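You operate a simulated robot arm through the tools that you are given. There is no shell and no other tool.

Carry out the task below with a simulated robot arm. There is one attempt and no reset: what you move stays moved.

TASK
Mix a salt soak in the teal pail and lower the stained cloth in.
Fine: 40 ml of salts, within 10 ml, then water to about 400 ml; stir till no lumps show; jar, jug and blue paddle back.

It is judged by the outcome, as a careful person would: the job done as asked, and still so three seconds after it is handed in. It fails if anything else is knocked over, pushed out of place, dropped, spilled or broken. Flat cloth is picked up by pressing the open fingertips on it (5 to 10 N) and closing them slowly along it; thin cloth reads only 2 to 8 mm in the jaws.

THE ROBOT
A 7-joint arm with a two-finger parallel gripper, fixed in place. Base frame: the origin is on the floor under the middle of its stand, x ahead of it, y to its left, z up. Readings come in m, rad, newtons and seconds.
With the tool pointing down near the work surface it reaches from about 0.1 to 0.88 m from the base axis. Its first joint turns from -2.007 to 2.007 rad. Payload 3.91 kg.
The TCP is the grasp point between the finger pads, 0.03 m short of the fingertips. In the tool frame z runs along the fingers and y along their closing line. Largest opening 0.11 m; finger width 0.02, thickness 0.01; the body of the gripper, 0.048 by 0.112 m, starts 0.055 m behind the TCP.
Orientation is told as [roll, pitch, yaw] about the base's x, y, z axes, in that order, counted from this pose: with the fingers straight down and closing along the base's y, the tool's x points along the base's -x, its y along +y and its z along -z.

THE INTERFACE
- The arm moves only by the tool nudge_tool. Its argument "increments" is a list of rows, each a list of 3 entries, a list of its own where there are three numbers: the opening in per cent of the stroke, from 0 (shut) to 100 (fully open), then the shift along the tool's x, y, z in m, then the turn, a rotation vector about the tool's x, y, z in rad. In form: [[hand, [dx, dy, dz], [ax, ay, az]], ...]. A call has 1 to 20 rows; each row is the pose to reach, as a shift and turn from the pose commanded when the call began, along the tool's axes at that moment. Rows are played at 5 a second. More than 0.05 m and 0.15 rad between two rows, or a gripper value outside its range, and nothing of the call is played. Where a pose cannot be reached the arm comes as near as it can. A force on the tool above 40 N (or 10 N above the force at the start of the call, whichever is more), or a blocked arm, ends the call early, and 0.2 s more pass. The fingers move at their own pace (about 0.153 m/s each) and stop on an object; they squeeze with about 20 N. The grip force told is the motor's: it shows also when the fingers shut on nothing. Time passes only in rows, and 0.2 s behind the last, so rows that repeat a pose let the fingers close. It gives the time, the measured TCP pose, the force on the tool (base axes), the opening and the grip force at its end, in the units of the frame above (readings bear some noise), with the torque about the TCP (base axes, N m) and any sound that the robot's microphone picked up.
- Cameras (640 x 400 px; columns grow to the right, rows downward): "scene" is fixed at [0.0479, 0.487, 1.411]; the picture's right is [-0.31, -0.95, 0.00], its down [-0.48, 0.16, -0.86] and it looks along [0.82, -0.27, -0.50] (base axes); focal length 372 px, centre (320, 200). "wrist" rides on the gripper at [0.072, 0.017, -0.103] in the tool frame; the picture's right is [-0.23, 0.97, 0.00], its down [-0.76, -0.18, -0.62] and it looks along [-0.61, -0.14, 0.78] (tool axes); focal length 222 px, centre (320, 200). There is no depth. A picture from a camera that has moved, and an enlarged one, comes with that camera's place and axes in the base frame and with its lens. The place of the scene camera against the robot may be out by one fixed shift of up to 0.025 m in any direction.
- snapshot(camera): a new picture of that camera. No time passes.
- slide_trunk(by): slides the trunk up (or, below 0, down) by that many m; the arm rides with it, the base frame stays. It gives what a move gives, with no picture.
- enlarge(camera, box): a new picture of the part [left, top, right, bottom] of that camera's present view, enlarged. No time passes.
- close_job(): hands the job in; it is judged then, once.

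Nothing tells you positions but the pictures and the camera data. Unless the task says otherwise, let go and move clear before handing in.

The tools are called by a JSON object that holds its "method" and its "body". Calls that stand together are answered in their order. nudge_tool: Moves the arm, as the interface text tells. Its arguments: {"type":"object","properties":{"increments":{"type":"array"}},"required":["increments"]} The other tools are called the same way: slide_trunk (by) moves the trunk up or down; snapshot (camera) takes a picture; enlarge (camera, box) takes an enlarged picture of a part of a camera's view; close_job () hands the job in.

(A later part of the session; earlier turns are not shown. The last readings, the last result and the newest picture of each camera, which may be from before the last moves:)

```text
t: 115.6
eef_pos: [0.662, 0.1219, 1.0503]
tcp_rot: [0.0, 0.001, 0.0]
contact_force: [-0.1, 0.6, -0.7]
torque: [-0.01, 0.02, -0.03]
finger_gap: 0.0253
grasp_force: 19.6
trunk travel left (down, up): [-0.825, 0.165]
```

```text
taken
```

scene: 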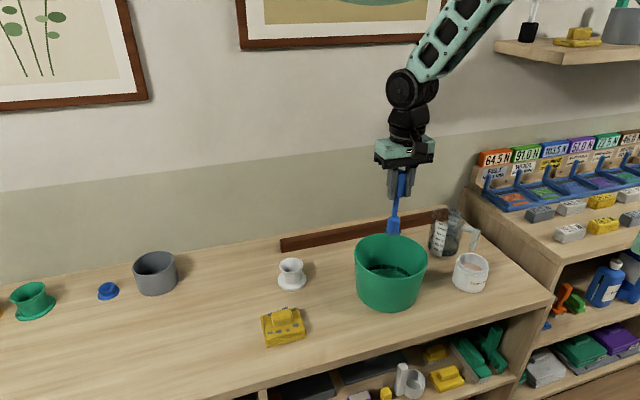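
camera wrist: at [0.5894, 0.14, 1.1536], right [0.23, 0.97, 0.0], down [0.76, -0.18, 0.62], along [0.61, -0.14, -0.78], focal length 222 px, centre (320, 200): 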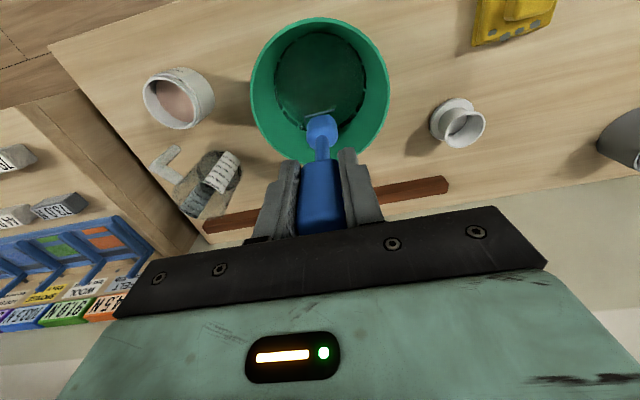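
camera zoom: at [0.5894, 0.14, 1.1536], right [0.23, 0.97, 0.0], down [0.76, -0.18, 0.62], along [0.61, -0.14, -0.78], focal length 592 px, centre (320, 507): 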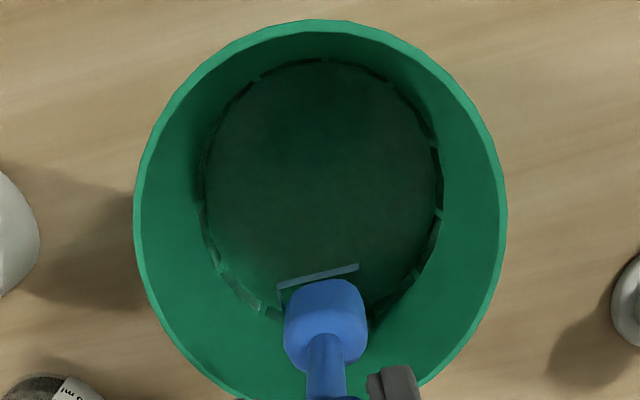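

No lumps remain and nothing spilled. To return the paddle without over-stretching the arm, I'll first rise and move partway toward the holder, then lower the trunk so the last stretch is comfortably within reach.

{"method": "nudge_tool", "body": {"increments": [[5, [-0.002, 0.01, -0.03], [0, 0, 0]], [5, [-0.008, 0.035, -0.055], [0, 0, 0]], [5, [-0.016, 0.065, -0.08], [0, 0, 0]], [5, [-0.026, 0.095, -0.105], [0, 0, 0]], [5, [-0.036, 0.125, -0.125], [0, 0, 0]], [5, [-0.046, 0.155, -0.14], [0, 0, 0]], [5, [-0.058, 0.188, -0.14], [0, 0, 0]], [5, [-0.058, 0.188, -0.14], [0, 0, 0]]]}}

{"method": "slide_trunk", "body": {"by": -0.145}}

{"method": "snapshot", "body": {"camera": "scene"}}

{"method": "snapshot", "body": {"camera": "wrist"}}

```text
t: 117.4
eef_pos: [0.719, 0.3113, 1.1889]
tcp_rot: [0.0, 0.001, 0.001]
contact_force: [0.1, 0.6, -0.2]
torque: [-0.01, 0.01, 0.0]
finger_gap: 0.0251
grasp_force: 20.7
trunk travel left (down, up): [-0.825, 0.165]
```

```text
t: 119.2
eef_pos: [0.7177, 0.3107, 1.0435]
tcp_rot: [-0.001, 0.001, 0.0]
contact_force: [0.3, 1.3, -1.5]
torque: [0.0, 0.0, -0.03]
finger_gap: 0.0253
grasp_force: 20.3
trunk travel left (down, up): [-0.68, 0.31]
```

```text
taken
```

scene: 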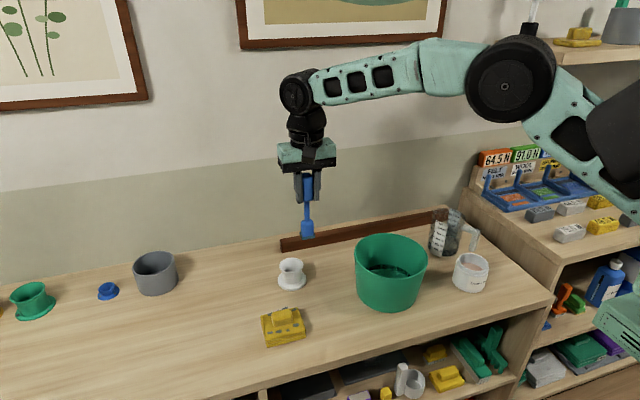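

```text
taken
camera wrist: at [0.6459, 0.3286, 1.147], right [0.23, 0.97, 0.0], down [0.76, -0.18, 0.62], along [0.61, -0.14, -0.78], focal length 222 px, centre (320, 200)
```

wrist: 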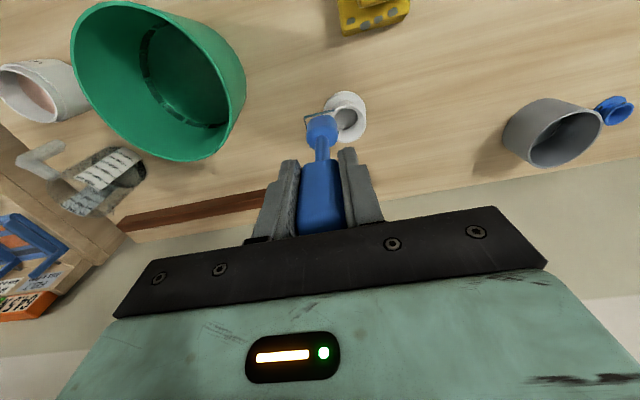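

The arm is in a comfortable elbow-up posture and the holder is just ahead. Moving the paddle to directly above the holder.

{"method": "nudge_tool", "body": {"increments": [[5, [-0.015, 0.008, 0.015], [0, 0, 0]], [5, [-0.03, 0.016, 0.035], [0, 0, 0]], [5, [-0.045, 0.024, 0.055], [0, 0, 0]], [5, [-0.0558, 0.0303, 0.0685], [0, 0, 0]], [5, [-0.0558, 0.0303, 0.0685], [0, 0, 0]]]}}

{"method": "snapshot", "body": {"camera": "wrist"}}

{"method": "enlarge", "body": {"camera": "wrist", "box": [270, 50, 380, 170]}}

{"method": "enlarge", "body": {"camera": "scene", "box": [250, 180, 330, 295]}}

```text
t: 120.3
eef_pos: [0.7731, 0.3402, 0.9763]
tcp_rot: [-0.003, 0.003, 0.0]
contact_force: [-0.2, 0.2, 0.6]
torque: [0.01, -0.01, 0.0]
finger_gap: 0.0256
grasp_force: 19.5
trunk travel left (down, up): [-0.68, 0.31]
```

```text
taken
camera wrist: at [0.7005, 0.3582, 1.0796], right [0.23, 0.97, 0.0], down [0.76, -0.18, 0.62], along [0.61, -0.14, -0.78], focal length 222 px, centre (320, 200)
```

wrist: 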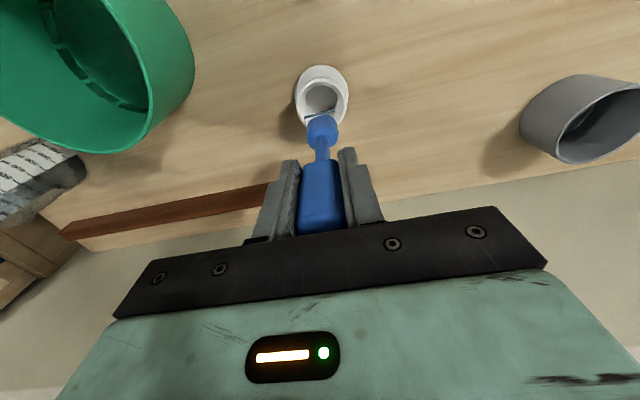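

```text
3.33 times, centred on (325, 110) of wrist
camera zoom: at [0.7005, 0.3582, 1.0796], right [0.23, 0.97, 0.0], down [0.76, -0.18, 0.62], along [0.61, -0.14, -0.78], focal length 740 px, centre (303, 500)
```

zoom: 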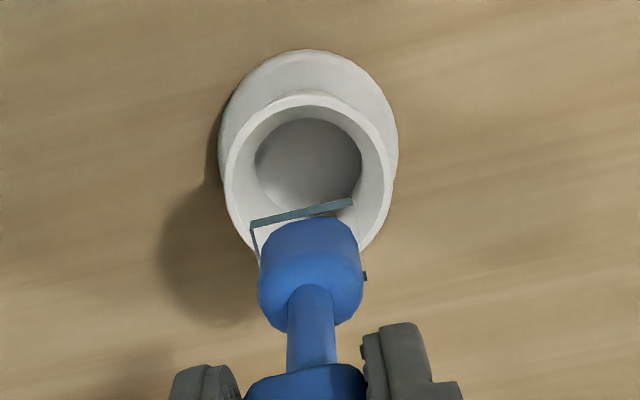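

```text
3.48 times, centred on (290, 238) of scene
camera zoom: at [0.0479, 0.487, 1.411], right [-0.31, -0.95, 0.0], down [-0.48, 0.16, -0.86], along [0.82, -0.27, -0.5], focal length 1293 px, centre (424, 70)
```

zoom: 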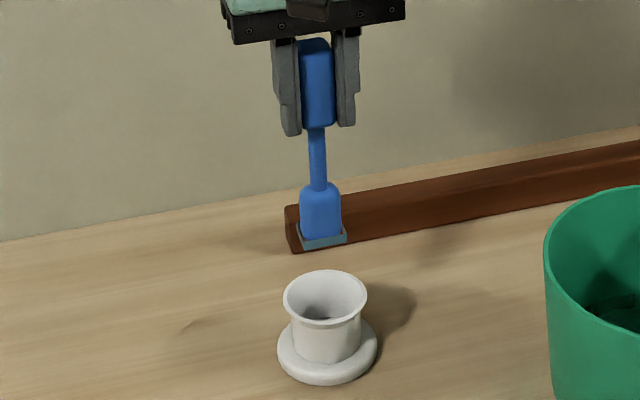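

The paddle foot lines up with the cup opening (cup centre about (0.778, 0.3415)). Lowering it in, watching for contact.

{"method": "nudge_tool", "body": {"increments": [[5, [0.003, 0.0005, 0.02], [0, 0, 0]], [5, [0.003, 0.0005, 0.04], [0, 0, 0]], [5, [0.003, 0.0005, 0.055], [0, 0, 0]], [5, [0.003, 0.0005, 0.068], [0, 0, 0]], [5, [0.003, 0.0005, 0.078], [0, 0, 0]], [5, [0.003, 0.0005, 0.078], [0, 0, 0]]]}}

{"method": "snapshot", "body": {"camera": "wrist"}}

{"method": "enlarge", "body": {"camera": "scene", "box": [250, 180, 330, 295]}}

```text
t: 121.8
eef_pos: [0.7716, 0.3415, 0.8991]
tcp_rot: [0.0, 0.0, 0.001]
contact_force: [-1.9, -1.6, 0.2]
torque: [-0.14, 0.24, -0.01]
finger_gap: 0.0254
grasp_force: 19.4
trunk travel left (down, up): [-0.68, 0.31]
```

```text
taken
camera wrist: at [0.6987, 0.359, 1.0015], right [0.23, 0.97, 0.0], down [0.76, -0.18, 0.62], along [0.61, -0.14, -0.78], focal length 222 px, centre (320, 200)
```

wrist: 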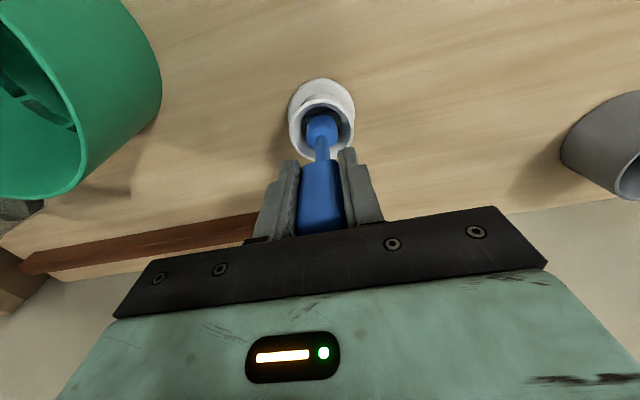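

```text
3.48 times, centred on (290, 238) of scene
camera zoom: at [0.0479, 0.487, 1.411], right [-0.31, -0.95, 0.0], down [-0.48, 0.16, -0.86], along [0.82, -0.27, -0.5], focal length 1293 px, centre (424, 70)
```

zoom: 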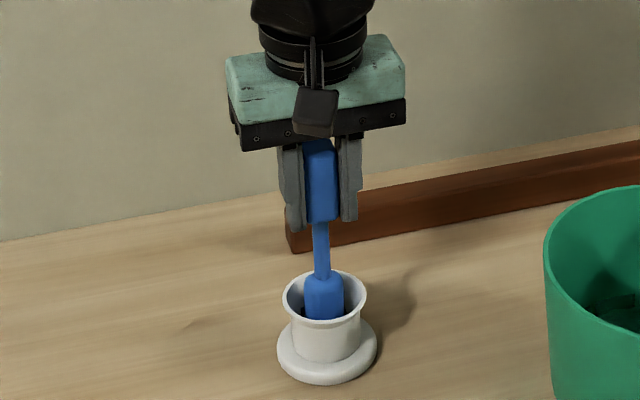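

The blade lightly touches the cup wall on the far and left sides. I'll shift a few millimetres away from that and lower the rest.

{"method": "nudge_tool", "body": {"increments": [[5, [0.003, -0.002, 0], [0, 0, 0]], [5, [0.003, -0.002, 0], [0, 0, 0]]]}}

{"method": "nudge_tool", "body": {"increments": [[5, [0, 0, 0.004], [0, 0, 0]], [5, [0, 0, 0.008], [0, 0, 0]], [5, [0, 0, 0.008], [0, 0, 0]]]}}

```text
t: 122.3
eef_pos: [0.7688, 0.341, 0.8973]
tcp_rot: [0.0, 0.0, -0.001]
contact_force: [0.7, 0.6, -1.1]
torque: [-0.04, -0.27, 0.03]
finger_gap: 0.0255
grasp_force: 19.9
trunk travel left (down, up): [-0.68, 0.31]
```

```text
t: 123.2
eef_pos: [0.767, 0.3404, 0.8896]
tcp_rot: [0.0, -0.001, 0.001]
contact_force: [-1.1, -0.6, -0.6]
torque: [-0.04, -0.01, 0.0]
finger_gap: 0.0253
grasp_force: 20.0
trunk travel left (down, up): [-0.68, 0.31]
```

{"method": "nudge_tool", "body": {"increments": [[5, [0, 0, 0.002], [0, 0, 0]], [5, [0, 0, 0.003], [0, 0, 0]], [5, [0, 0, 0.003], [0, 0, 0]]]}}

{"method": "nudge_tool", "body": {"increments": [[5, [0, 0, 0.001], [0, 0, 0]], [5, [0, 0, 0.002], [0, 0, 0]], [5, [0, 0, 0.002], [0, 0, 0]]]}}

{"method": "enlarge", "body": {"camera": "scene", "box": [250, 180, 330, 295]}}

```text
t: 124.0
eef_pos: [0.7678, 0.3398, 0.8863]
tcp_rot: [0.0, 0.003, 0.003]
contact_force: [-0.3, 0.3, -0.9]
torque: [0.05, -0.01, 0.01]
finger_gap: 0.0254
grasp_force: 20.1
trunk travel left (down, up): [-0.68, 0.31]
```

```text
t: 124.8
eef_pos: [0.7698, 0.3392, 0.8861]
tcp_rot: [0.001, -0.001, 0.004]
contact_force: [-4.1, -0.6, 7.4]
torque: [-0.1, 0.23, -0.01]
finger_gap: 0.0253
grasp_force: 19.7
trunk travel left (down, up): [-0.68, 0.31]
```

```text
3.48 times, centred on (290, 238) of scene
camera zoom: at [0.0479, 0.487, 1.411], right [-0.31, -0.95, 0.0], down [-0.48, 0.16, -0.86], along [0.82, -0.27, -0.5], focal length 1293 px, centre (424, 70)
```

zoom: 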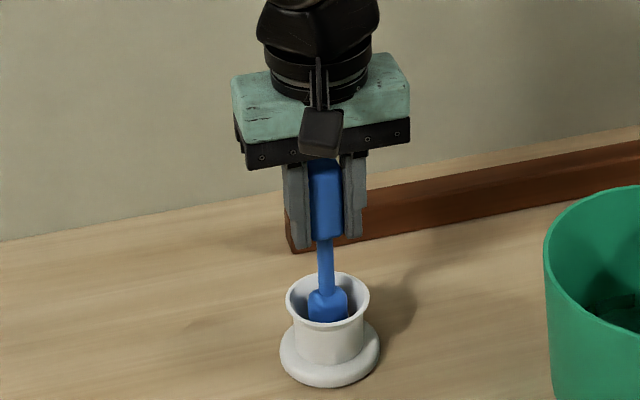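

The paddle is seated in its holder. Releasing it.

{"method": "nudge_tool", "body": {"increments": [[5, [0, 0, -0.001], [0, 0, 0]], [60, [0, 0, -0.001], [0, 0, 0]], [100, [0, 0, -0.001], [0, 0, 0]], [100, [0, 0, -0.001], [0, 0, 0]], [100, [0, 0, -0.001], [0, 0, 0]]]}}

{"method": "snapshot", "body": {"camera": "wrist"}}

{"method": "enlarge", "body": {"camera": "scene", "box": [250, 180, 330, 295]}}

```text
t: 126.0
eef_pos: [0.7679, 0.3394, 0.8852]
tcp_rot: [-0.001, 0.0, -0.001]
contact_force: [-0.9, -0.3, 0.3]
torque: [0.01, 0.03, 0.0]
finger_gap: 0.1105
grasp_force: 0.1
trunk travel left (down, up): [-0.68, 0.31]
```

```text
taken
camera wrist: at [0.6957, 0.3569, 0.988], right [0.23, 0.97, 0.0], down [0.76, -0.18, 0.62], along [0.61, -0.14, -0.78], focal length 222 px, centre (320, 200)
```

wrist: 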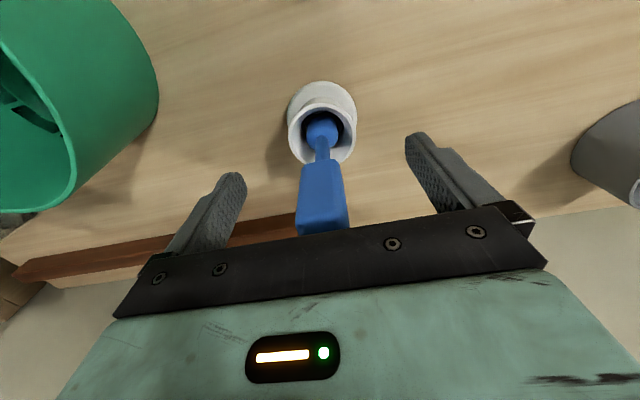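

```text
3.48 times, centred on (290, 238) of scene
camera zoom: at [0.0479, 0.487, 1.411], right [-0.31, -0.95, 0.0], down [-0.48, 0.16, -0.86], along [0.82, -0.27, -0.5], focal length 1293 px, centre (424, 70)
```

zoom: 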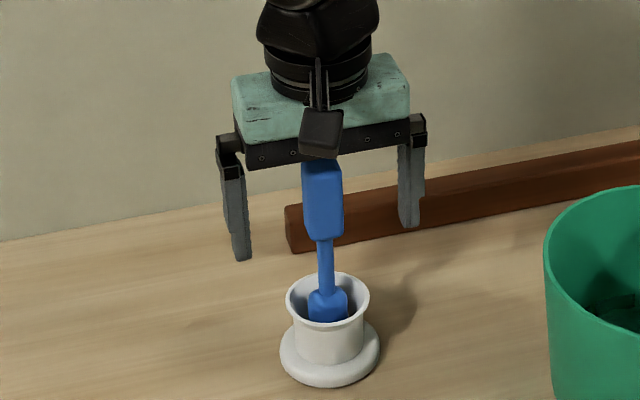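

The paddle stands in its holder as before. I'll rise straight up, clear of the handle, then bring the trunk back up.

{"method": "nudge_tool", "body": {"increments": [[100, [0, 0, -0.03], [0, 0, 0]], [100, [0, 0, -0.06], [0, 0, 0]], [100, [0, 0, -0.09], [0, 0, 0]], [100, [0, 0, -0.12], [0, 0, 0]], [100, [0.03, -0.005, -0.13], [0, 0, 0]], [100, [0.06, -0.01, -0.13], [0, 0, 0]]]}}

{"method": "slide_trunk", "body": {"by": 0.145}}

{"method": "snapshot", "body": {"camera": "scene"}}

{"method": "snapshot", "body": {"camera": "wrist"}}

```text
t: 127.3
eef_pos: [0.7093, 0.3299, 1.0145]
tcp_rot: [-0.001, 0.003, -0.001]
contact_force: [0.4, 0.5, 0.4]
torque: [0.02, 0.04, -0.02]
finger_gap: 0.1099
grasp_force: 0.1
trunk travel left (down, up): [-0.68, 0.31]
```

```text
t: 129.1
eef_pos: [0.71, 0.331, 1.1594]
tcp_rot: [0.001, -0.001, 0.0]
contact_force: [0.0, 0.5, -0.3]
torque: [-0.01, 0.02, -0.01]
finger_gap: 0.1102
grasp_force: 0.1
trunk travel left (down, up): [-0.825, 0.165]
```

```text
taken
```

scene: 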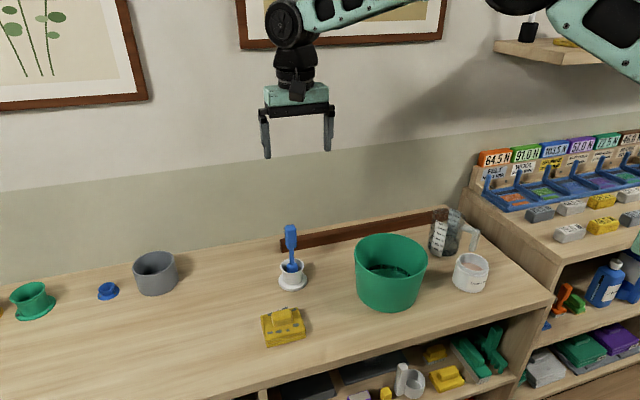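

```text
taken
camera wrist: at [0.637, 0.3486, 1.2624], right [0.23, 0.97, 0.0], down [0.76, -0.18, 0.62], along [0.61, -0.14, -0.78], focal length 222 px, centre (320, 200)
```

wrist: 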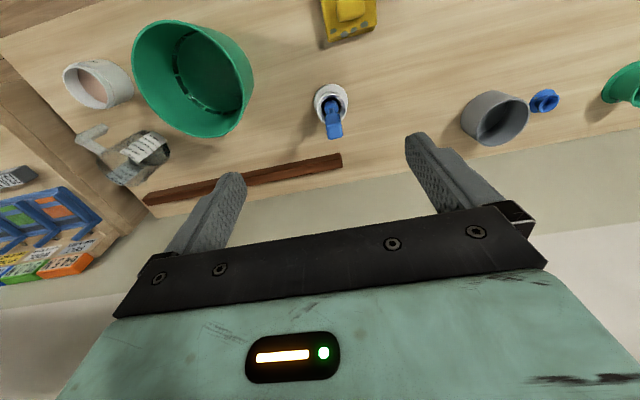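

All items are in place and the paddle is back. Now for the stained cloth at about (0.632, 0.40): I'll move above it for a close look.

{"method": "nudge_tool", "body": {"increments": [[100, [0.02, 0.012, 0.02], [0, 0, 0]], [100, [0.04, 0.026, 0.05], [0, 0, 0]], [100, [0.055, 0.04, 0.085], [0, 0, 0]], [100, [0.068, 0.055, 0.12], [0, 0, 0]], [100, [0.078, 0.068, 0.155], [0, 0, 0]], [100, [0.078, 0.07, 0.19], [0, 0, 0]], [100, [0.078, 0.07, 0.21], [0, 0, 0]], [100, [0.078, 0.07, 0.21], [0, 0, 0]]]}}

{"method": "snapshot", "body": {"camera": "wrist"}}

{"method": "enlarge", "body": {"camera": "wrist", "box": [240, 40, 400, 180]}}

{"method": "snapshot", "body": {"camera": "scene"}}

```text
t: 130.9
eef_pos: [0.6305, 0.4011, 0.9487]
tcp_rot: [0.0, 0.0, 0.001]
contact_force: [-0.8, -0.1, 0.4]
torque: [0.04, 0.02, -0.01]
finger_gap: 0.1098
grasp_force: 0.0
trunk travel left (down, up): [-0.825, 0.165]
```

```text
taken
camera wrist: at [0.5577, 0.4184, 1.0515], right [0.23, 0.97, 0.0], down [0.76, -0.18, 0.62], along [0.61, -0.14, -0.78], focal length 222 px, centre (320, 200)
```

wrist: 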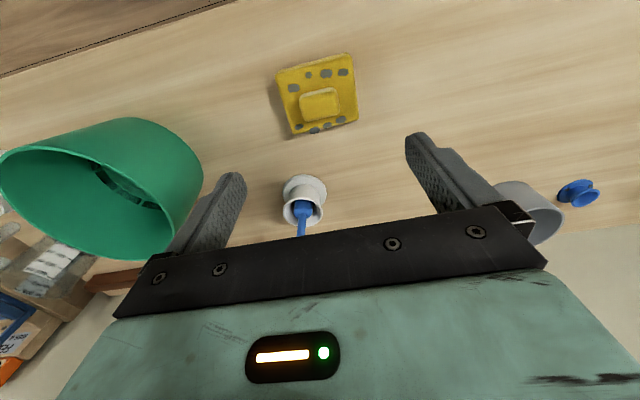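

```text
2.86 times, centred on (320, 110) of wrist
camera zoom: at [0.5577, 0.4184, 1.0515], right [0.23, 0.97, 0.0], down [0.76, -0.18, 0.62], along [0.61, -0.14, -0.78], focal length 635 px, centre (320, 457)
```

zoom: 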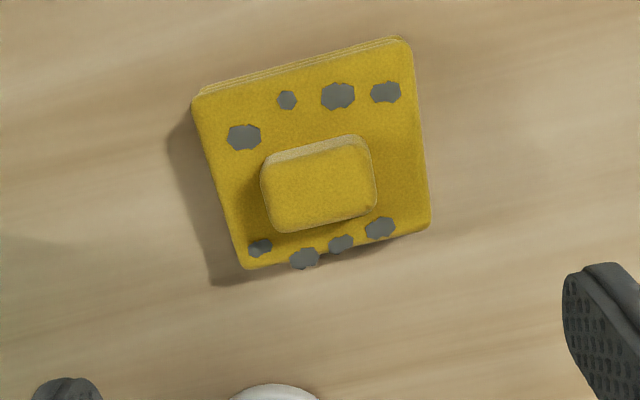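

```text
taken
```

scene: 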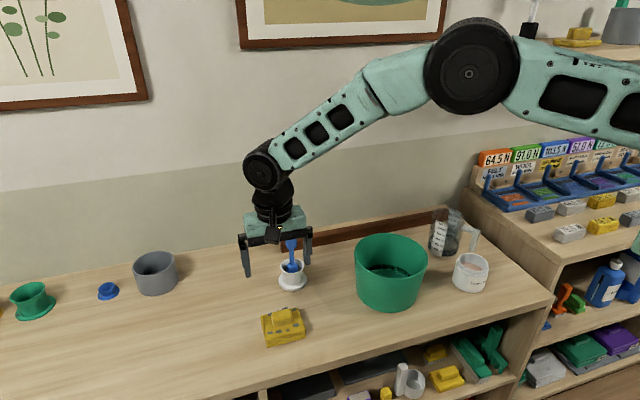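

The cloth's knob is a ~44×24 mm block, centred under the gripper and rotated about 4°, with its top near z 0.777. I'll match that yaw, narrow the opening, and descend partway.

{"method": "nudge_tool", "body": {"increments": [[65, [-0.001, 0, 0.03], [0, 0, -0.035]], [65, [-0.0015, 0, 0.06], [0, 0, -0.07]], [65, [-0.0015, 0, 0.09], [0, 0, -0.07]], [65, [-0.0015, 0, 0.115], [0, 0, -0.07]], [65, [-0.0015, 0, 0.115], [0, 0, -0.07]]]}}

{"method": "snapshot", "body": {"camera": "wrist"}}

{"method": "enlarge", "body": {"camera": "wrist", "box": [220, 60, 420, 220]}}

{"method": "enlarge", "body": {"camera": "scene", "box": [230, 250, 340, 360]}}

```text
t: 132.1
eef_pos: [0.6336, 0.4021, 0.834]
tcp_rot: [0.0, 0.001, 0.073]
contact_force: [0.0, 0.4, -0.4]
torque: [-0.02, -0.01, 0.0]
finger_gap: 0.0715
grasp_force: 0.1
trunk travel left (down, up): [-0.825, 0.165]
```

```text
taken
camera wrist: at [0.5596, 0.4137, 0.9369], right [0.16, 0.99, 0.0], down [0.77, -0.12, 0.62], along [0.62, -0.1, -0.78], focal length 222 px, centre (320, 200)
```

wrist: 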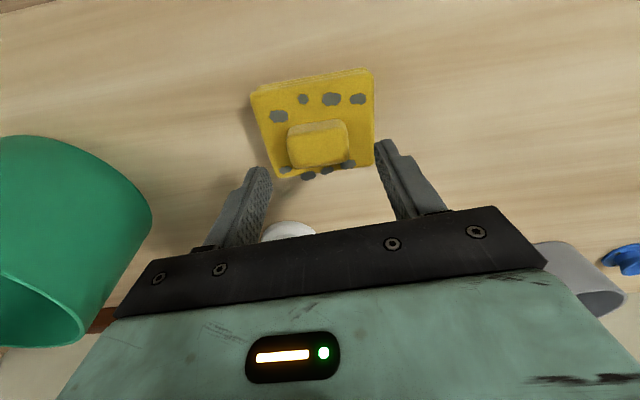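

```text
2.50 times, centred on (320, 140) of wrist
camera zoom: at [0.5596, 0.4137, 0.9369], right [0.16, 0.99, 0.0], down [0.77, -0.12, 0.62], along [0.62, -0.1, -0.78], focal length 555 px, centre (320, 350)
```

zoom: 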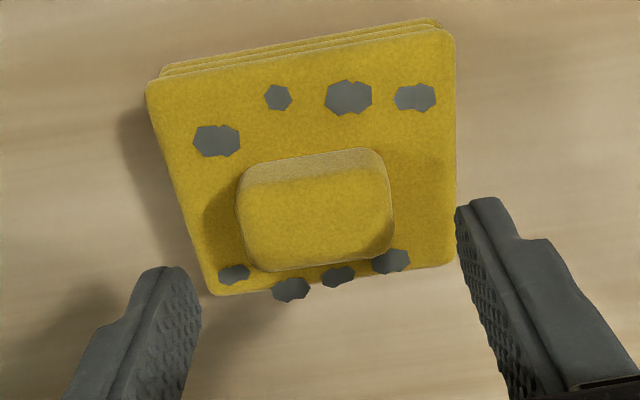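

```text
3.64 times, centred on (285, 305) of scene
camera zoom: at [0.0479, 0.487, 1.411], right [-0.31, -0.95, 0.0], down [-0.48, 0.16, -0.86], along [0.82, -0.27, -0.5], focal length 1352 px, centre (447, -182)
```

zoom: 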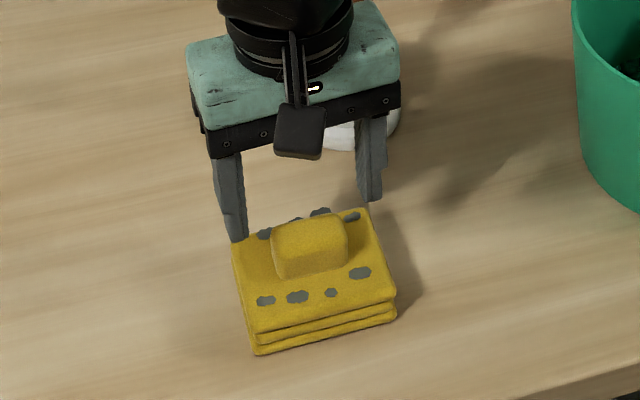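

The knob sits squarely between the fingers. Lowering to grasp height, just above the cloth's top layer.

{"method": "nudge_tool", "body": {"increments": [[65, [-0.002, -0.001, 0.015], [0, 0, 0]], [65, [-0.002, -0.001, 0.03], [0, 0, 0]], [65, [-0.002, -0.001, 0.04], [0, 0, 0]], [65, [-0.002, -0.001, 0.046], [0, 0, 0]], [65, [-0.002, -0.001, 0.046], [0, 0, 0]]]}}

{"method": "snapshot", "body": {"camera": "wrist"}}

{"method": "enlarge", "body": {"camera": "scene", "box": [230, 250, 340, 360]}}

```text
t: 132.9
eef_pos: [0.637, 0.4026, 0.7994]
tcp_rot: [0.001, -0.001, 0.069]
contact_force: [-5.6, -2.3, 17.3]
torque: [-0.69, 0.16, -0.27]
finger_gap: 0.0725
grasp_force: 0.9
trunk travel left (down, up): [-0.825, 0.165]
stopped in row 4: the force on the tool passed its limit at 51 N (the readings are from after the stop); the commanded pose is now the measured one
```

```text
taken
camera wrist: at [0.5633, 0.4147, 0.9027], right [0.16, 0.99, 0.0], down [0.77, -0.12, 0.62], along [0.62, -0.1, -0.78], focal length 222 px, centre (320, 200)
```

wrist: 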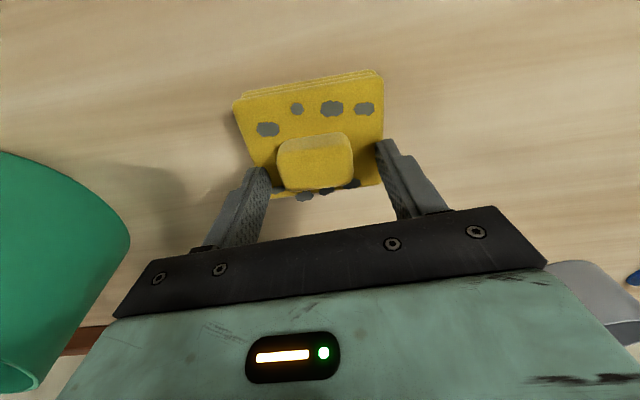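

```text
3.64 times, centred on (285, 305) of scene
camera zoom: at [0.0479, 0.487, 1.411], right [-0.31, -0.95, 0.0], down [-0.48, 0.16, -0.86], along [0.82, -0.27, -0.5], focal length 1352 px, centre (447, -182)
```

zoom: 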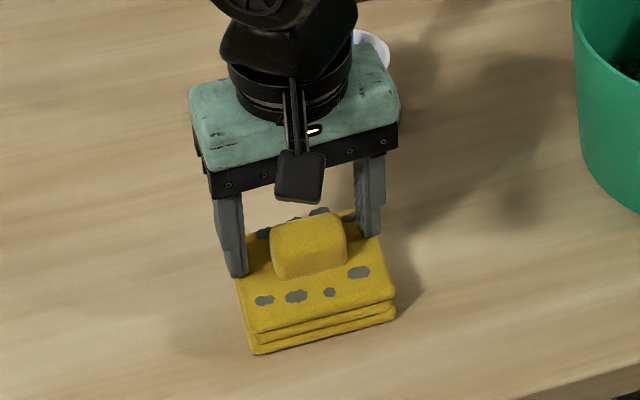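

One fingertip touched the cloth's top layer at about z 0.769, so the cloth is thicker than I assumed. I'll ease up 5 mm and close on the knob from there.

{"method": "nudge_tool", "body": {"increments": [[65, [0, 0, -0.003], [0, 0, 0]], [65, [0, 0, -0.005], [0, 0, 0]], [65, [0, 0, -0.005], [0, 0, 0]]]}}

{"method": "snapshot", "body": {"camera": "wrist"}}

{"method": "enlarge", "body": {"camera": "scene", "box": [255, 280, 315, 350]}}

```text
t: 133.8
eef_pos: [0.6377, 0.401, 0.802]
tcp_rot: [0.001, 0.001, 0.072]
contact_force: [0.3, 0.5, -0.1]
torque: [-0.01, 0.03, 0.01]
finger_gap: 0.072
grasp_force: 0.0
trunk travel left (down, up): [-0.825, 0.165]
```

```text
taken
camera wrist: at [0.5636, 0.4143, 0.9047], right [0.16, 0.99, 0.0], down [0.77, -0.12, 0.62], along [0.62, -0.1, -0.78], focal length 222 px, centre (320, 200)
```

wrist: 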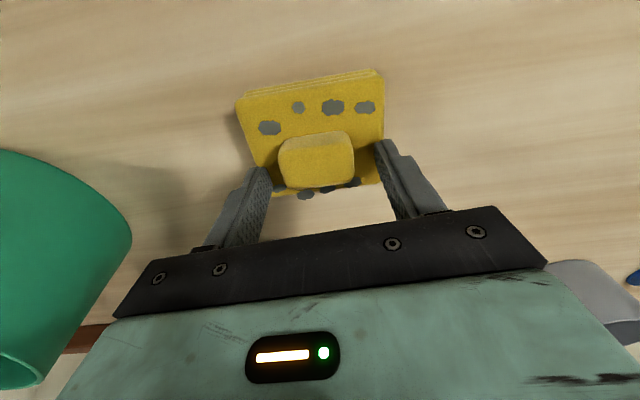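

```text
5.71 times, centred on (285, 315) of scene
camera zoom: at [0.0479, 0.487, 1.411], right [-0.31, -0.95, 0.0], down [-0.48, 0.16, -0.86], along [0.82, -0.27, -0.5], focal length 2124 px, centre (520, -457)
```

zoom: 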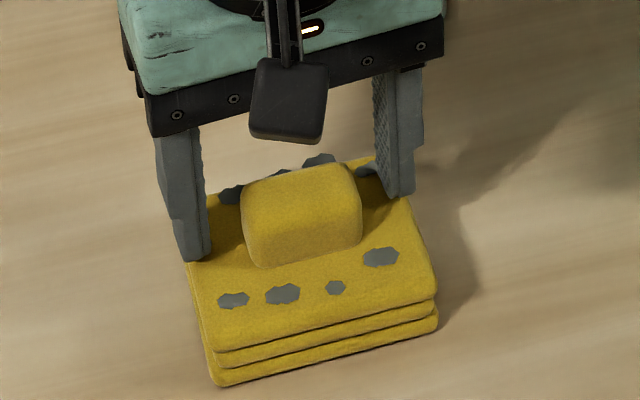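

The knob centre works out at (0.630, 0.4015, top z 0.786), so I'm about 7 mm too far forward. Correcting that, then closing slowly.

{"method": "nudge_tool", "body": {"increments": [[65, [0.004, 0, 0], [0, 0, 0]], [65, [0.007, 0, 0], [0, 0, 0]], [65, [0.007, 0, 0.0015], [0, 0, 0]], [65, [0.007, 0, 0.0015], [0, 0, 0]]]}}

{"method": "nudge_tool", "body": {"increments": [[55, [0, 0, 0], [0, 0, 0]], [45, [0, 0, 0], [0, 0, 0]], [35, [0, 0, 0], [0, 0, 0]], [20, [0, 0, 0], [0, 0, 0]], [10, [0, 0, 0], [0, 0, 0]], [10, [0, 0, 0], [0, 0, 0]], [10, [0, 0, 0], [0, 0, 0]]]}}

{"method": "snapshot", "body": {"camera": "wrist"}}

{"method": "enlarge", "body": {"camera": "scene", "box": [255, 280, 315, 350]}}

```text
t: 134.8
eef_pos: [0.63, 0.4017, 0.8007]
tcp_rot: [-0.002, 0.002, 0.071]
contact_force: [-0.5, 0.0, -0.2]
torque: [0.0, 0.01, 0.02]
finger_gap: 0.0716
grasp_force: 0.1
trunk travel left (down, up): [-0.825, 0.165]
```

```text
t: 136.3
eef_pos: [0.6305, 0.4014, 0.7993]
tcp_rot: [0.0, 0.001, 0.072]
contact_force: [0.2, 0.9, -0.2]
torque: [-0.02, -0.01, 0.02]
finger_gap: 0.0455
grasp_force: 19.8
trunk travel left (down, up): [-0.825, 0.165]
```

```text
taken
camera wrist: at [0.557, 0.4138, 0.9032], right [0.16, 0.99, 0.0], down [0.77, -0.12, 0.62], along [0.62, -0.1, -0.78], focal length 222 px, centre (320, 200)
```

wrist: 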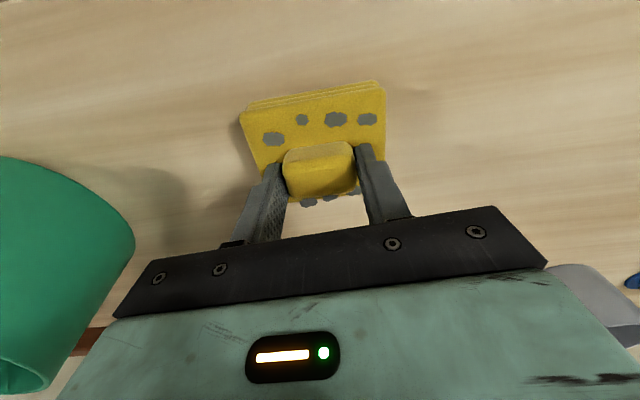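

```text
5.71 times, centred on (285, 315) of scene
camera zoom: at [0.0479, 0.487, 1.411], right [-0.31, -0.95, 0.0], down [-0.48, 0.16, -0.86], along [0.82, -0.27, -0.5], focal length 2124 px, centre (520, -457)
```

zoom: 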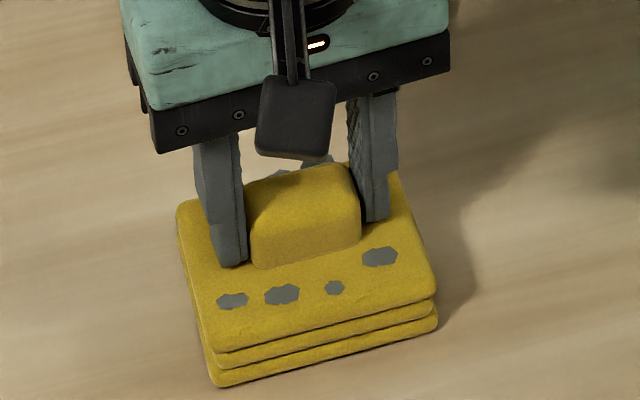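

The knob is gripped at 45.5 mm. A slow test lift.

{"method": "nudge_tool", "body": {"increments": [[10, [0, 0, -0.006], [0, 0, 0]], [10, [0, 0, -0.015], [0, 0, 0]], [10, [0, 0, -0.03], [0, 0, 0]], [10, [0, 0, -0.04], [0, 0, 0]], [10, [0, 0, -0.04], [0, 0, 0]]]}}

{"method": "enlarge", "body": {"camera": "scene", "box": [240, 250, 330, 350]}}

{"method": "snapshot", "body": {"camera": "wrist"}}

```text
t: 137.6
eef_pos: [0.6311, 0.4016, 0.8418]
tcp_rot: [-0.001, -0.001, 0.072]
contact_force: [-0.9, 0.0, -1.8]
torque: [0.05, 0.02, 0.03]
finger_gap: 0.0457
grasp_force: 19.6
trunk travel left (down, up): [-0.825, 0.165]
```

```text
4.00 times, centred on (285, 300) of scene
camera zoom: at [0.0479, 0.487, 1.411], right [-0.31, -0.95, 0.0], down [-0.48, 0.16, -0.86], along [0.82, -0.27, -0.5], focal length 1487 px, centre (460, -200)
```

zoom: 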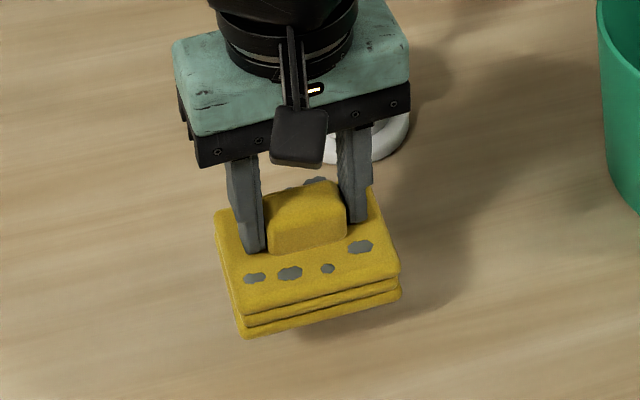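

```text
taken
camera wrist: at [0.5569, 0.4134, 0.9437], right [0.16, 0.99, 0.0], down [0.77, -0.12, 0.62], along [0.62, -0.1, -0.78], focal length 222 px, centre (320, 200)
```

wrist: 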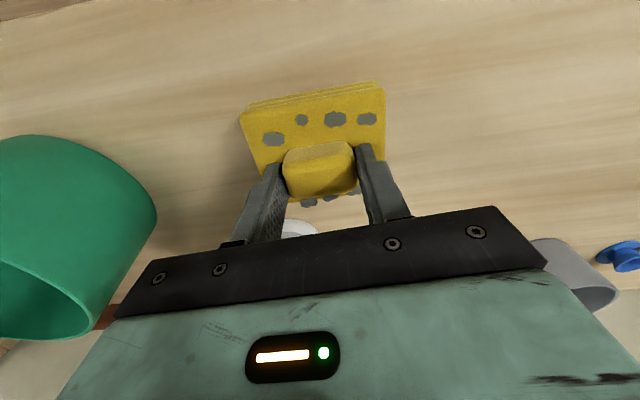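

The cloth comes up cleanly as a folded pack. I'll raise it above the pail's rim and carry it over the pail's centre.

{"method": "nudge_tool", "body": {"increments": [[10, [0, 0, -0.035], [0, 0, 0]], [10, [0, 0, -0.07], [0, 0, 0]], [10, [0, 0, -0.105], [0, 0, 0]], [10, [0, 0, -0.138], [0, 0, 0]], [10, [-0.001, -0.025, -0.138], [0, 0, 0]], [10, [-0.0025, -0.06, -0.138], [0, 0, 0]], [10, [-0.004, -0.095, -0.138], [0, 0, 0]], [10, [-0.0055, -0.13, -0.138], [0, 0, 0]], [10, [-0.007, -0.165, -0.138], [0, 0, 0]], [10, [-0.0085, -0.2, -0.138], [0, 0, 0]], [10, [-0.01, -0.235, -0.138], [0, 0, 0]], [10, [-0.011, -0.262, -0.138], [0, 0, 0]], [10, [-0.0115, -0.2785, -0.138], [0, 0, 0]], [10, [-0.0115, -0.2785, -0.138], [0, 0, 0]]]}}

{"method": "snapshot", "body": {"camera": "wrist"}}

{"method": "snapshot", "body": {"camera": "scene"}}

```text
t: 140.6
eef_pos: [0.6629, 0.1248, 0.9779]
tcp_rot: [0.0, 0.0, 0.072]
contact_force: [-0.2, 0.1, -2.4]
torque: [0.0, 0.02, 0.03]
finger_gap: 0.0453
grasp_force: 19.8
trunk travel left (down, up): [-0.825, 0.165]
```

```text
taken
camera wrist: at [0.5891, 0.1369, 1.0802], right [0.16, 0.99, 0.0], down [0.77, -0.12, 0.62], along [0.62, -0.1, -0.78], focal length 222 px, centre (320, 200)
```

wrist: 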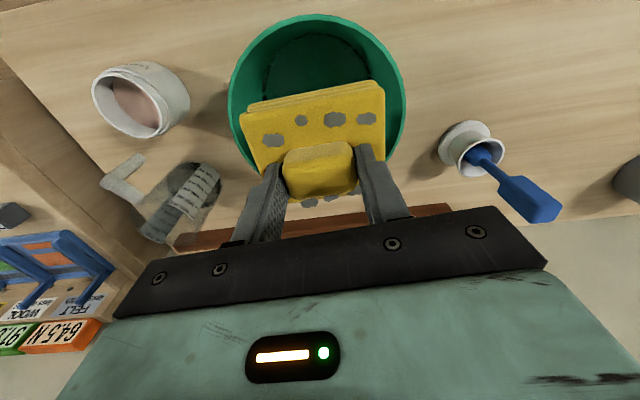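

```text
taken
```

scene: 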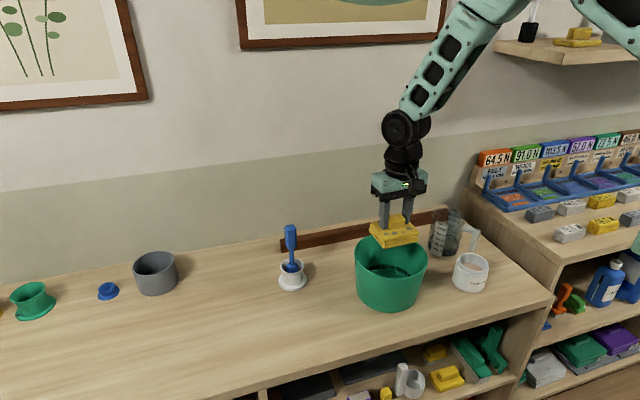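

The cloth hangs level above the pail. Since it only just fits the pail's diameter, I'll zoom in to fine-tune the centring before lowering.

{"method": "enlarge", "body": {"camera": "wrist", "box": [210, 0, 420, 210]}}

{"method": "enlarge", "body": {"camera": "scene", "box": [340, 190, 450, 310]}}

```text
1.90 times, centred on (315, 105) of wrist
camera zoom: at [0.5891, 0.1369, 1.0802], right [0.16, 0.99, 0.0], down [0.77, -0.12, 0.62], along [0.62, -0.1, -0.78], focal length 423 px, centre (330, 381)
```

zoom: 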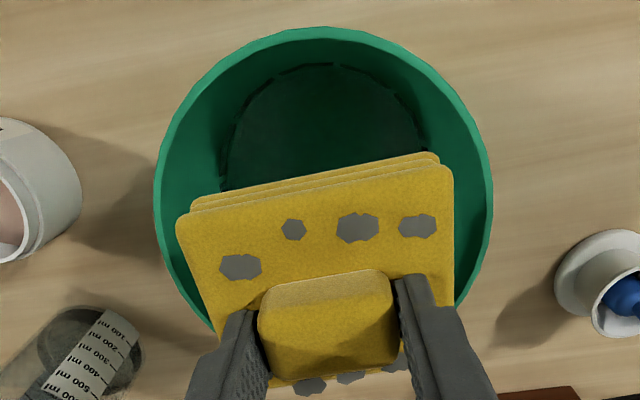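

```text
3.33 times, centred on (395, 250) of scene
camera zoom: at [0.0479, 0.487, 1.411], right [-0.31, -0.95, 0.0], down [-0.48, 0.16, -0.86], along [0.82, -0.27, -0.5], focal length 1239 px, centre (70, 33)
```

zoom: 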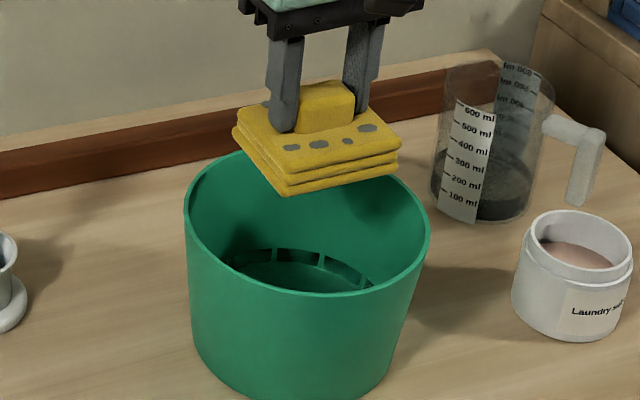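

The cloth is about 84 mm square and the pail centre refines to about (0.666, 0.122). I'll shift a few millimetres and lower the cloth to just above the water.

{"method": "nudge_tool", "body": {"increments": [[10, [-0.0038, -0.0033, 0.01], [0, 0, 0]], [10, [-0.0038, -0.0033, 0.035], [0, 0, 0]], [10, [-0.0038, -0.0033, 0.06], [0, 0, 0]], [10, [-0.0038, -0.0033, 0.085], [0, 0, 0]], [10, [-0.0038, -0.0033, 0.11], [0, 0, 0]], [10, [-0.0038, -0.0033, 0.13], [0, 0, 0]], [10, [-0.0038, -0.0033, 0.13], [0, 0, 0]]]}}

{"method": "snapshot", "body": {"camera": "wrist"}}

{"method": "enlarge", "body": {"camera": "scene", "box": [340, 190, 450, 310]}}

```text
t: 142.2
eef_pos: [0.6674, 0.1214, 0.8479]
tcp_rot: [0.0, 0.0, 0.071]
contact_force: [-0.8, 0.5, -2.8]
torque: [0.0, -0.04, -0.04]
finger_gap: 0.0454
grasp_force: 20.3
trunk travel left (down, up): [-0.825, 0.165]
```

```text
taken
camera wrist: at [0.593, 0.1333, 0.95], right [0.16, 0.99, 0.0], down [0.77, -0.12, 0.62], along [0.62, -0.1, -0.78], focal length 222 px, centre (320, 200)
```

wrist: 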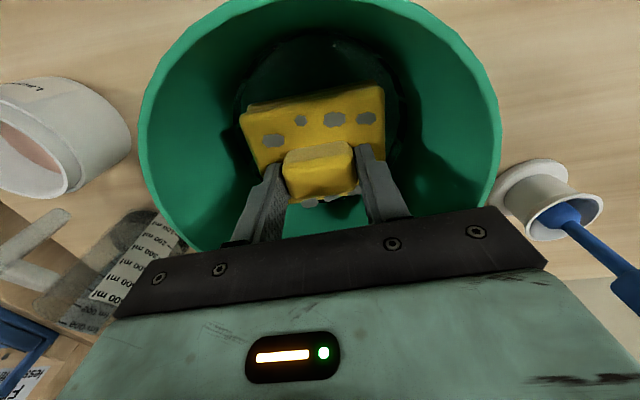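

```text
3.33 times, centred on (395, 250) of scene
camera zoom: at [0.0479, 0.487, 1.411], right [-0.31, -0.95, 0.0], down [-0.48, 0.16, -0.86], along [0.82, -0.27, -0.5], focal length 1239 px, centre (70, 33)
```

zoom: 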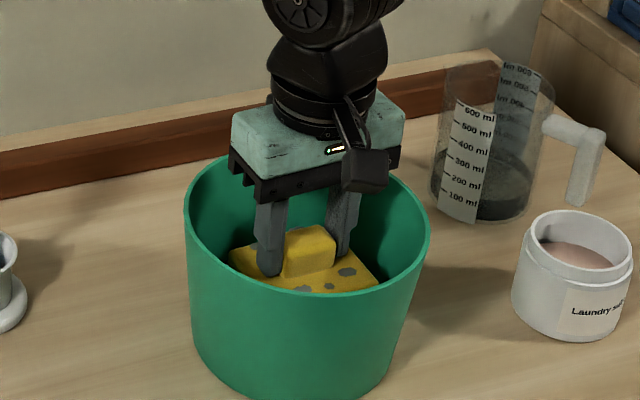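

The cloth is inside the pail just above the water, clear of the walls. Lowering it the rest of the way gently.

{"method": "nudge_tool", "body": {"increments": [[10, [0, 0, 0.007], [0, 0, 0]], [10, [0, 0, 0.014], [0, 0, 0]], [10, [0, 0, 0.021], [0, 0, 0]], [10, [0, 0, 0.028], [0, 0, 0]], [10, [0, 0, 0.028], [0, 0, 0]]]}}

{"method": "snapshot", "body": {"camera": "wrist"}}

{"method": "enlarge", "body": {"camera": "scene", "box": [340, 190, 450, 310]}}

```text
t: 143.3
eef_pos: [0.6662, 0.1214, 0.8197]
tcp_rot: [0.0, -0.001, 0.071]
contact_force: [0.4, 0.2, -1.5]
torque: [-0.01, 0.0, 0.0]
finger_gap: 0.0449
grasp_force: 20.2
trunk travel left (down, up): [-0.825, 0.165]
```

```text
taken
camera wrist: at [0.5922, 0.1336, 0.9232], right [0.16, 0.99, 0.0], down [0.77, -0.12, 0.62], along [0.62, -0.1, -0.78], focal length 222 px, centre (320, 200)
```

wrist: 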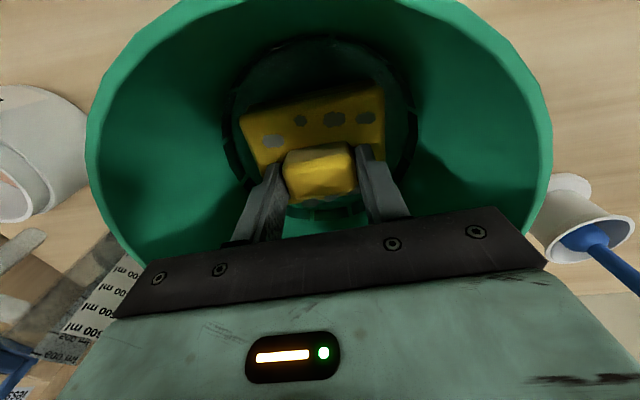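

```text
3.33 times, centred on (395, 250) of scene
camera zoom: at [0.0479, 0.487, 1.411], right [-0.31, -0.95, 0.0], down [-0.48, 0.16, -0.86], along [0.82, -0.27, -0.5], focal length 1239 px, centre (70, 33)
```

zoom: 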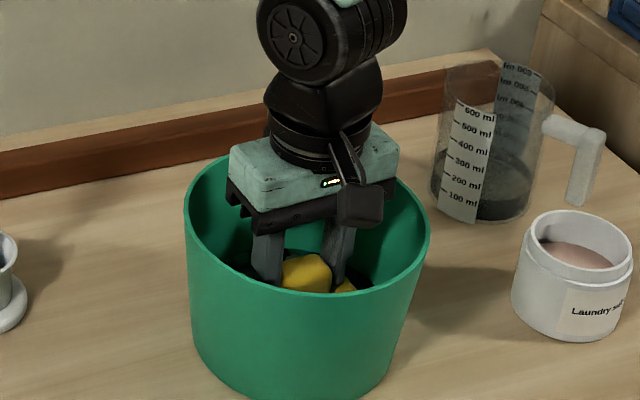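

The cloth is entering the water with no side force. A little further until it rests on the bottom.

{"method": "nudge_tool", "body": {"increments": [[10, [0, 0, 0.004], [0, 0, 0]], [10, [0, 0, 0.008], [0, 0, 0]], [10, [0, 0, 0.008], [0, 0, 0]]]}}

{"method": "nudge_tool", "body": {"increments": [[10, [0, 0, 0.002], [0, 0, 0]], [10, [0, 0, 0.004], [0, 0, 0]], [10, [0, 0, 0.004], [0, 0, 0]]]}}

```text
t: 144.2
eef_pos: [0.6664, 0.1191, 0.8115]
tcp_rot: [0.001, 0.001, 0.071]
contact_force: [0.6, -0.5, -1.0]
torque: [0.04, -0.01, 0.01]
finger_gap: 0.0447
grasp_force: 20.6
trunk travel left (down, up): [-0.825, 0.165]
```

```text
t: 144.9
eef_pos: [0.6662, 0.1218, 0.8084]
tcp_rot: [0.0, -0.001, 0.073]
contact_force: [0.0, -0.3, -1.6]
torque: [-0.01, -0.01, 0.03]
finger_gap: 0.0446
grasp_force: 20.1
trunk travel left (down, up): [-0.825, 0.165]
```

{"method": "nudge_tool", "body": {"increments": [[10, [0, 0, 0.002], [0, 0, 0]], [10, [0, 0, 0.003], [0, 0, 0]], [10, [0, 0, 0.003], [0, 0, 0]]]}}

{"method": "snapshot", "body": {"camera": "wrist"}}

{"method": "enlarge", "body": {"camera": "scene", "box": [350, 200, 440, 300]}}

```text
t: 145.8
eef_pos: [0.6642, 0.1212, 0.8059]
tcp_rot: [0.001, 0.0, 0.072]
contact_force: [-0.3, 0.3, -2.1]
torque: [-0.01, -0.01, 0.0]
finger_gap: 0.045
grasp_force: 19.7
trunk travel left (down, up): [-0.825, 0.165]
```

```text
taken
camera wrist: at [0.5915, 0.134, 0.9087], right [0.16, 0.99, 0.0], down [0.77, -0.12, 0.62], along [0.62, -0.1, -0.78], focal length 222 px, centre (320, 200)
```

wrist: 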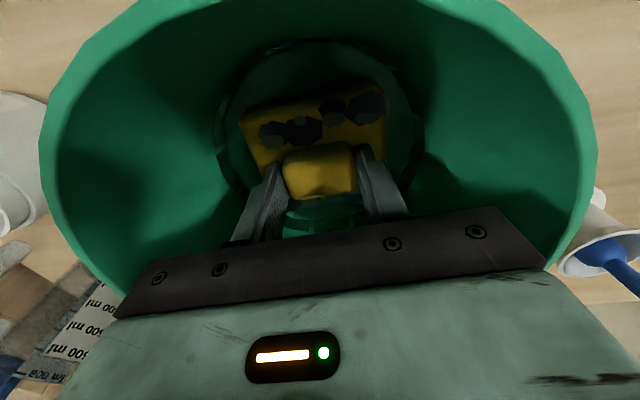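

```text
4.00 times, centred on (395, 250) of scene
camera zoom: at [0.0479, 0.487, 1.411], right [-0.31, -0.95, 0.0], down [-0.48, 0.16, -0.86], along [0.82, -0.27, -0.5], focal length 1487 px, centre (20, 0)
```

zoom: 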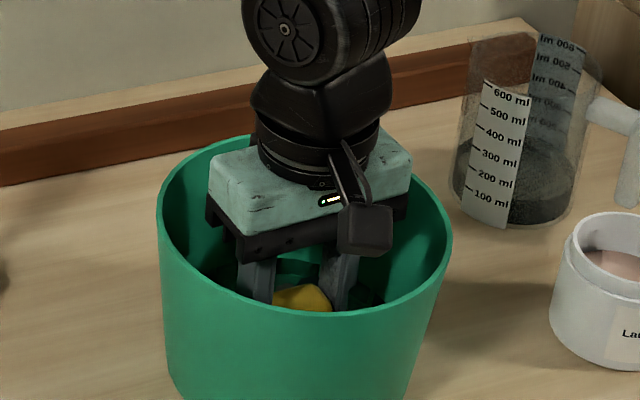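

{"method": "nudge_tool", "body": {"increments": [[10, [0, 0, 0.002], [0, 0, 0]], [10, [0, 0, 0.003], [0, 0, 0]], [10, [0, 0, 0.003], [0, 0, 0]]]}}

{"method": "nudge_tool", "body": {"increments": [[10, [0, 0, 0.002], [0, 0, 0]], [10, [0, 0, 0.003], [0, 0, 0]], [10, [0, 0, 0.003], [0, 0, 0]]]}}

```text
t: 146.6
eef_pos: [0.664, 0.1208, 0.804]
tcp_rot: [-0.001, -0.002, 0.071]
contact_force: [-6.5, -0.5, 17.6]
torque: [-0.05, 0.33, -0.18]
finger_gap: 0.0446
grasp_force: 20.3
trunk travel left (down, up): [-0.825, 0.165]
```

```text
t: 147.1
eef_pos: [0.6664, 0.1215, 0.8034]
tcp_rot: [0.0, -0.002, 0.071]
contact_force: [-10.4, -3.3, 26.3]
torque: [-0.29, 0.27, -0.1]
finger_gap: 0.045
grasp_force: 20.6
trunk travel left (down, up): [-0.825, 0.165]
stopped in row 2: the force on the tool passed its limit at 42 N (the readings are from after the stop); the commanded pose is now the measured one
```

The cloth rests on the pail's floor. I'll relieve the pressure slightly and open the fingers.

{"method": "nudge_tool", "body": {"increments": [[10, [0, 0, -0.0015], [0, 0, 0]], [10, [0, 0, -0.0015], [0, 0, 0]]]}}

{"method": "nudge_tool", "body": {"increments": [[50, [0, 0, 0], [0, 0, 0]], [60, [0, 0, 0], [0, 0, 0]], [60, [0, 0, 0], [0, 0, 0]], [60, [0, 0, 0], [0, 0, 0]]]}}

{"method": "snapshot", "body": {"camera": "wrist"}}

{"method": "enlarge", "body": {"camera": "scene", "box": [350, 200, 440, 300]}}

```text
t: 147.7
eef_pos: [0.6667, 0.1221, 0.8043]
tcp_rot: [-0.002, -0.001, 0.071]
contact_force: [-7.5, -1.3, 15.9]
torque: [-0.17, 0.26, -0.12]
finger_gap: 0.0448
grasp_force: 20.1
trunk travel left (down, up): [-0.825, 0.165]
```

```text
t: 148.7
eef_pos: [0.6665, 0.1218, 0.8033]
tcp_rot: [0.0, -0.004, 0.071]
contact_force: [3.4, 3.9, 10.3]
torque: [0.01, -0.05, 0.01]
finger_gap: 0.0646
grasp_force: 0.1
trunk travel left (down, up): [-0.825, 0.165]
```

```text
taken
camera wrist: at [0.5936, 0.1342, 0.9065], right [0.16, 0.99, 0.0], down [0.77, -0.12, 0.63], along [0.62, -0.1, -0.78], focal length 222 px, centre (320, 200)
```

wrist: 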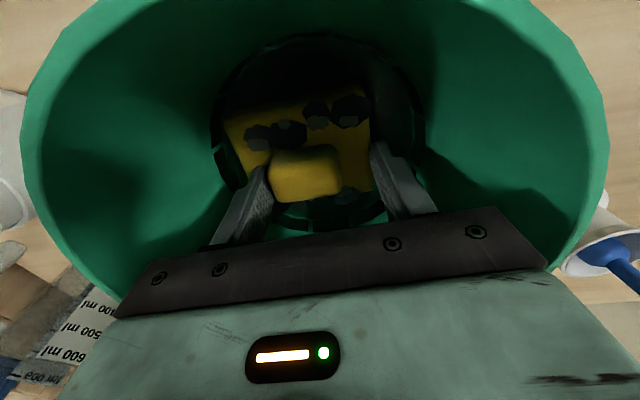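

```text
4.00 times, centred on (395, 250) of scene
camera zoom: at [0.0479, 0.487, 1.411], right [-0.31, -0.95, 0.0], down [-0.48, 0.16, -0.86], along [0.82, -0.27, -0.5], focal length 1487 px, centre (20, 0)
```

zoom: 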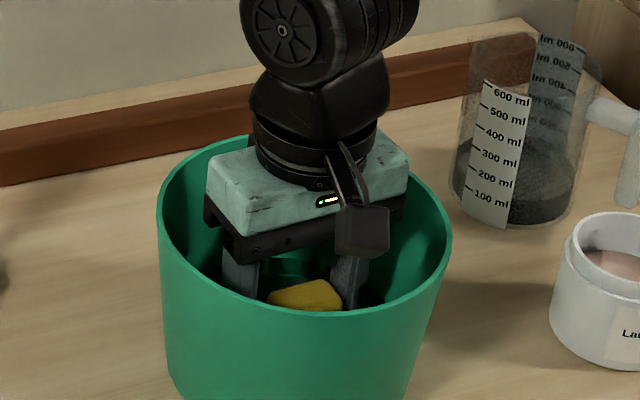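

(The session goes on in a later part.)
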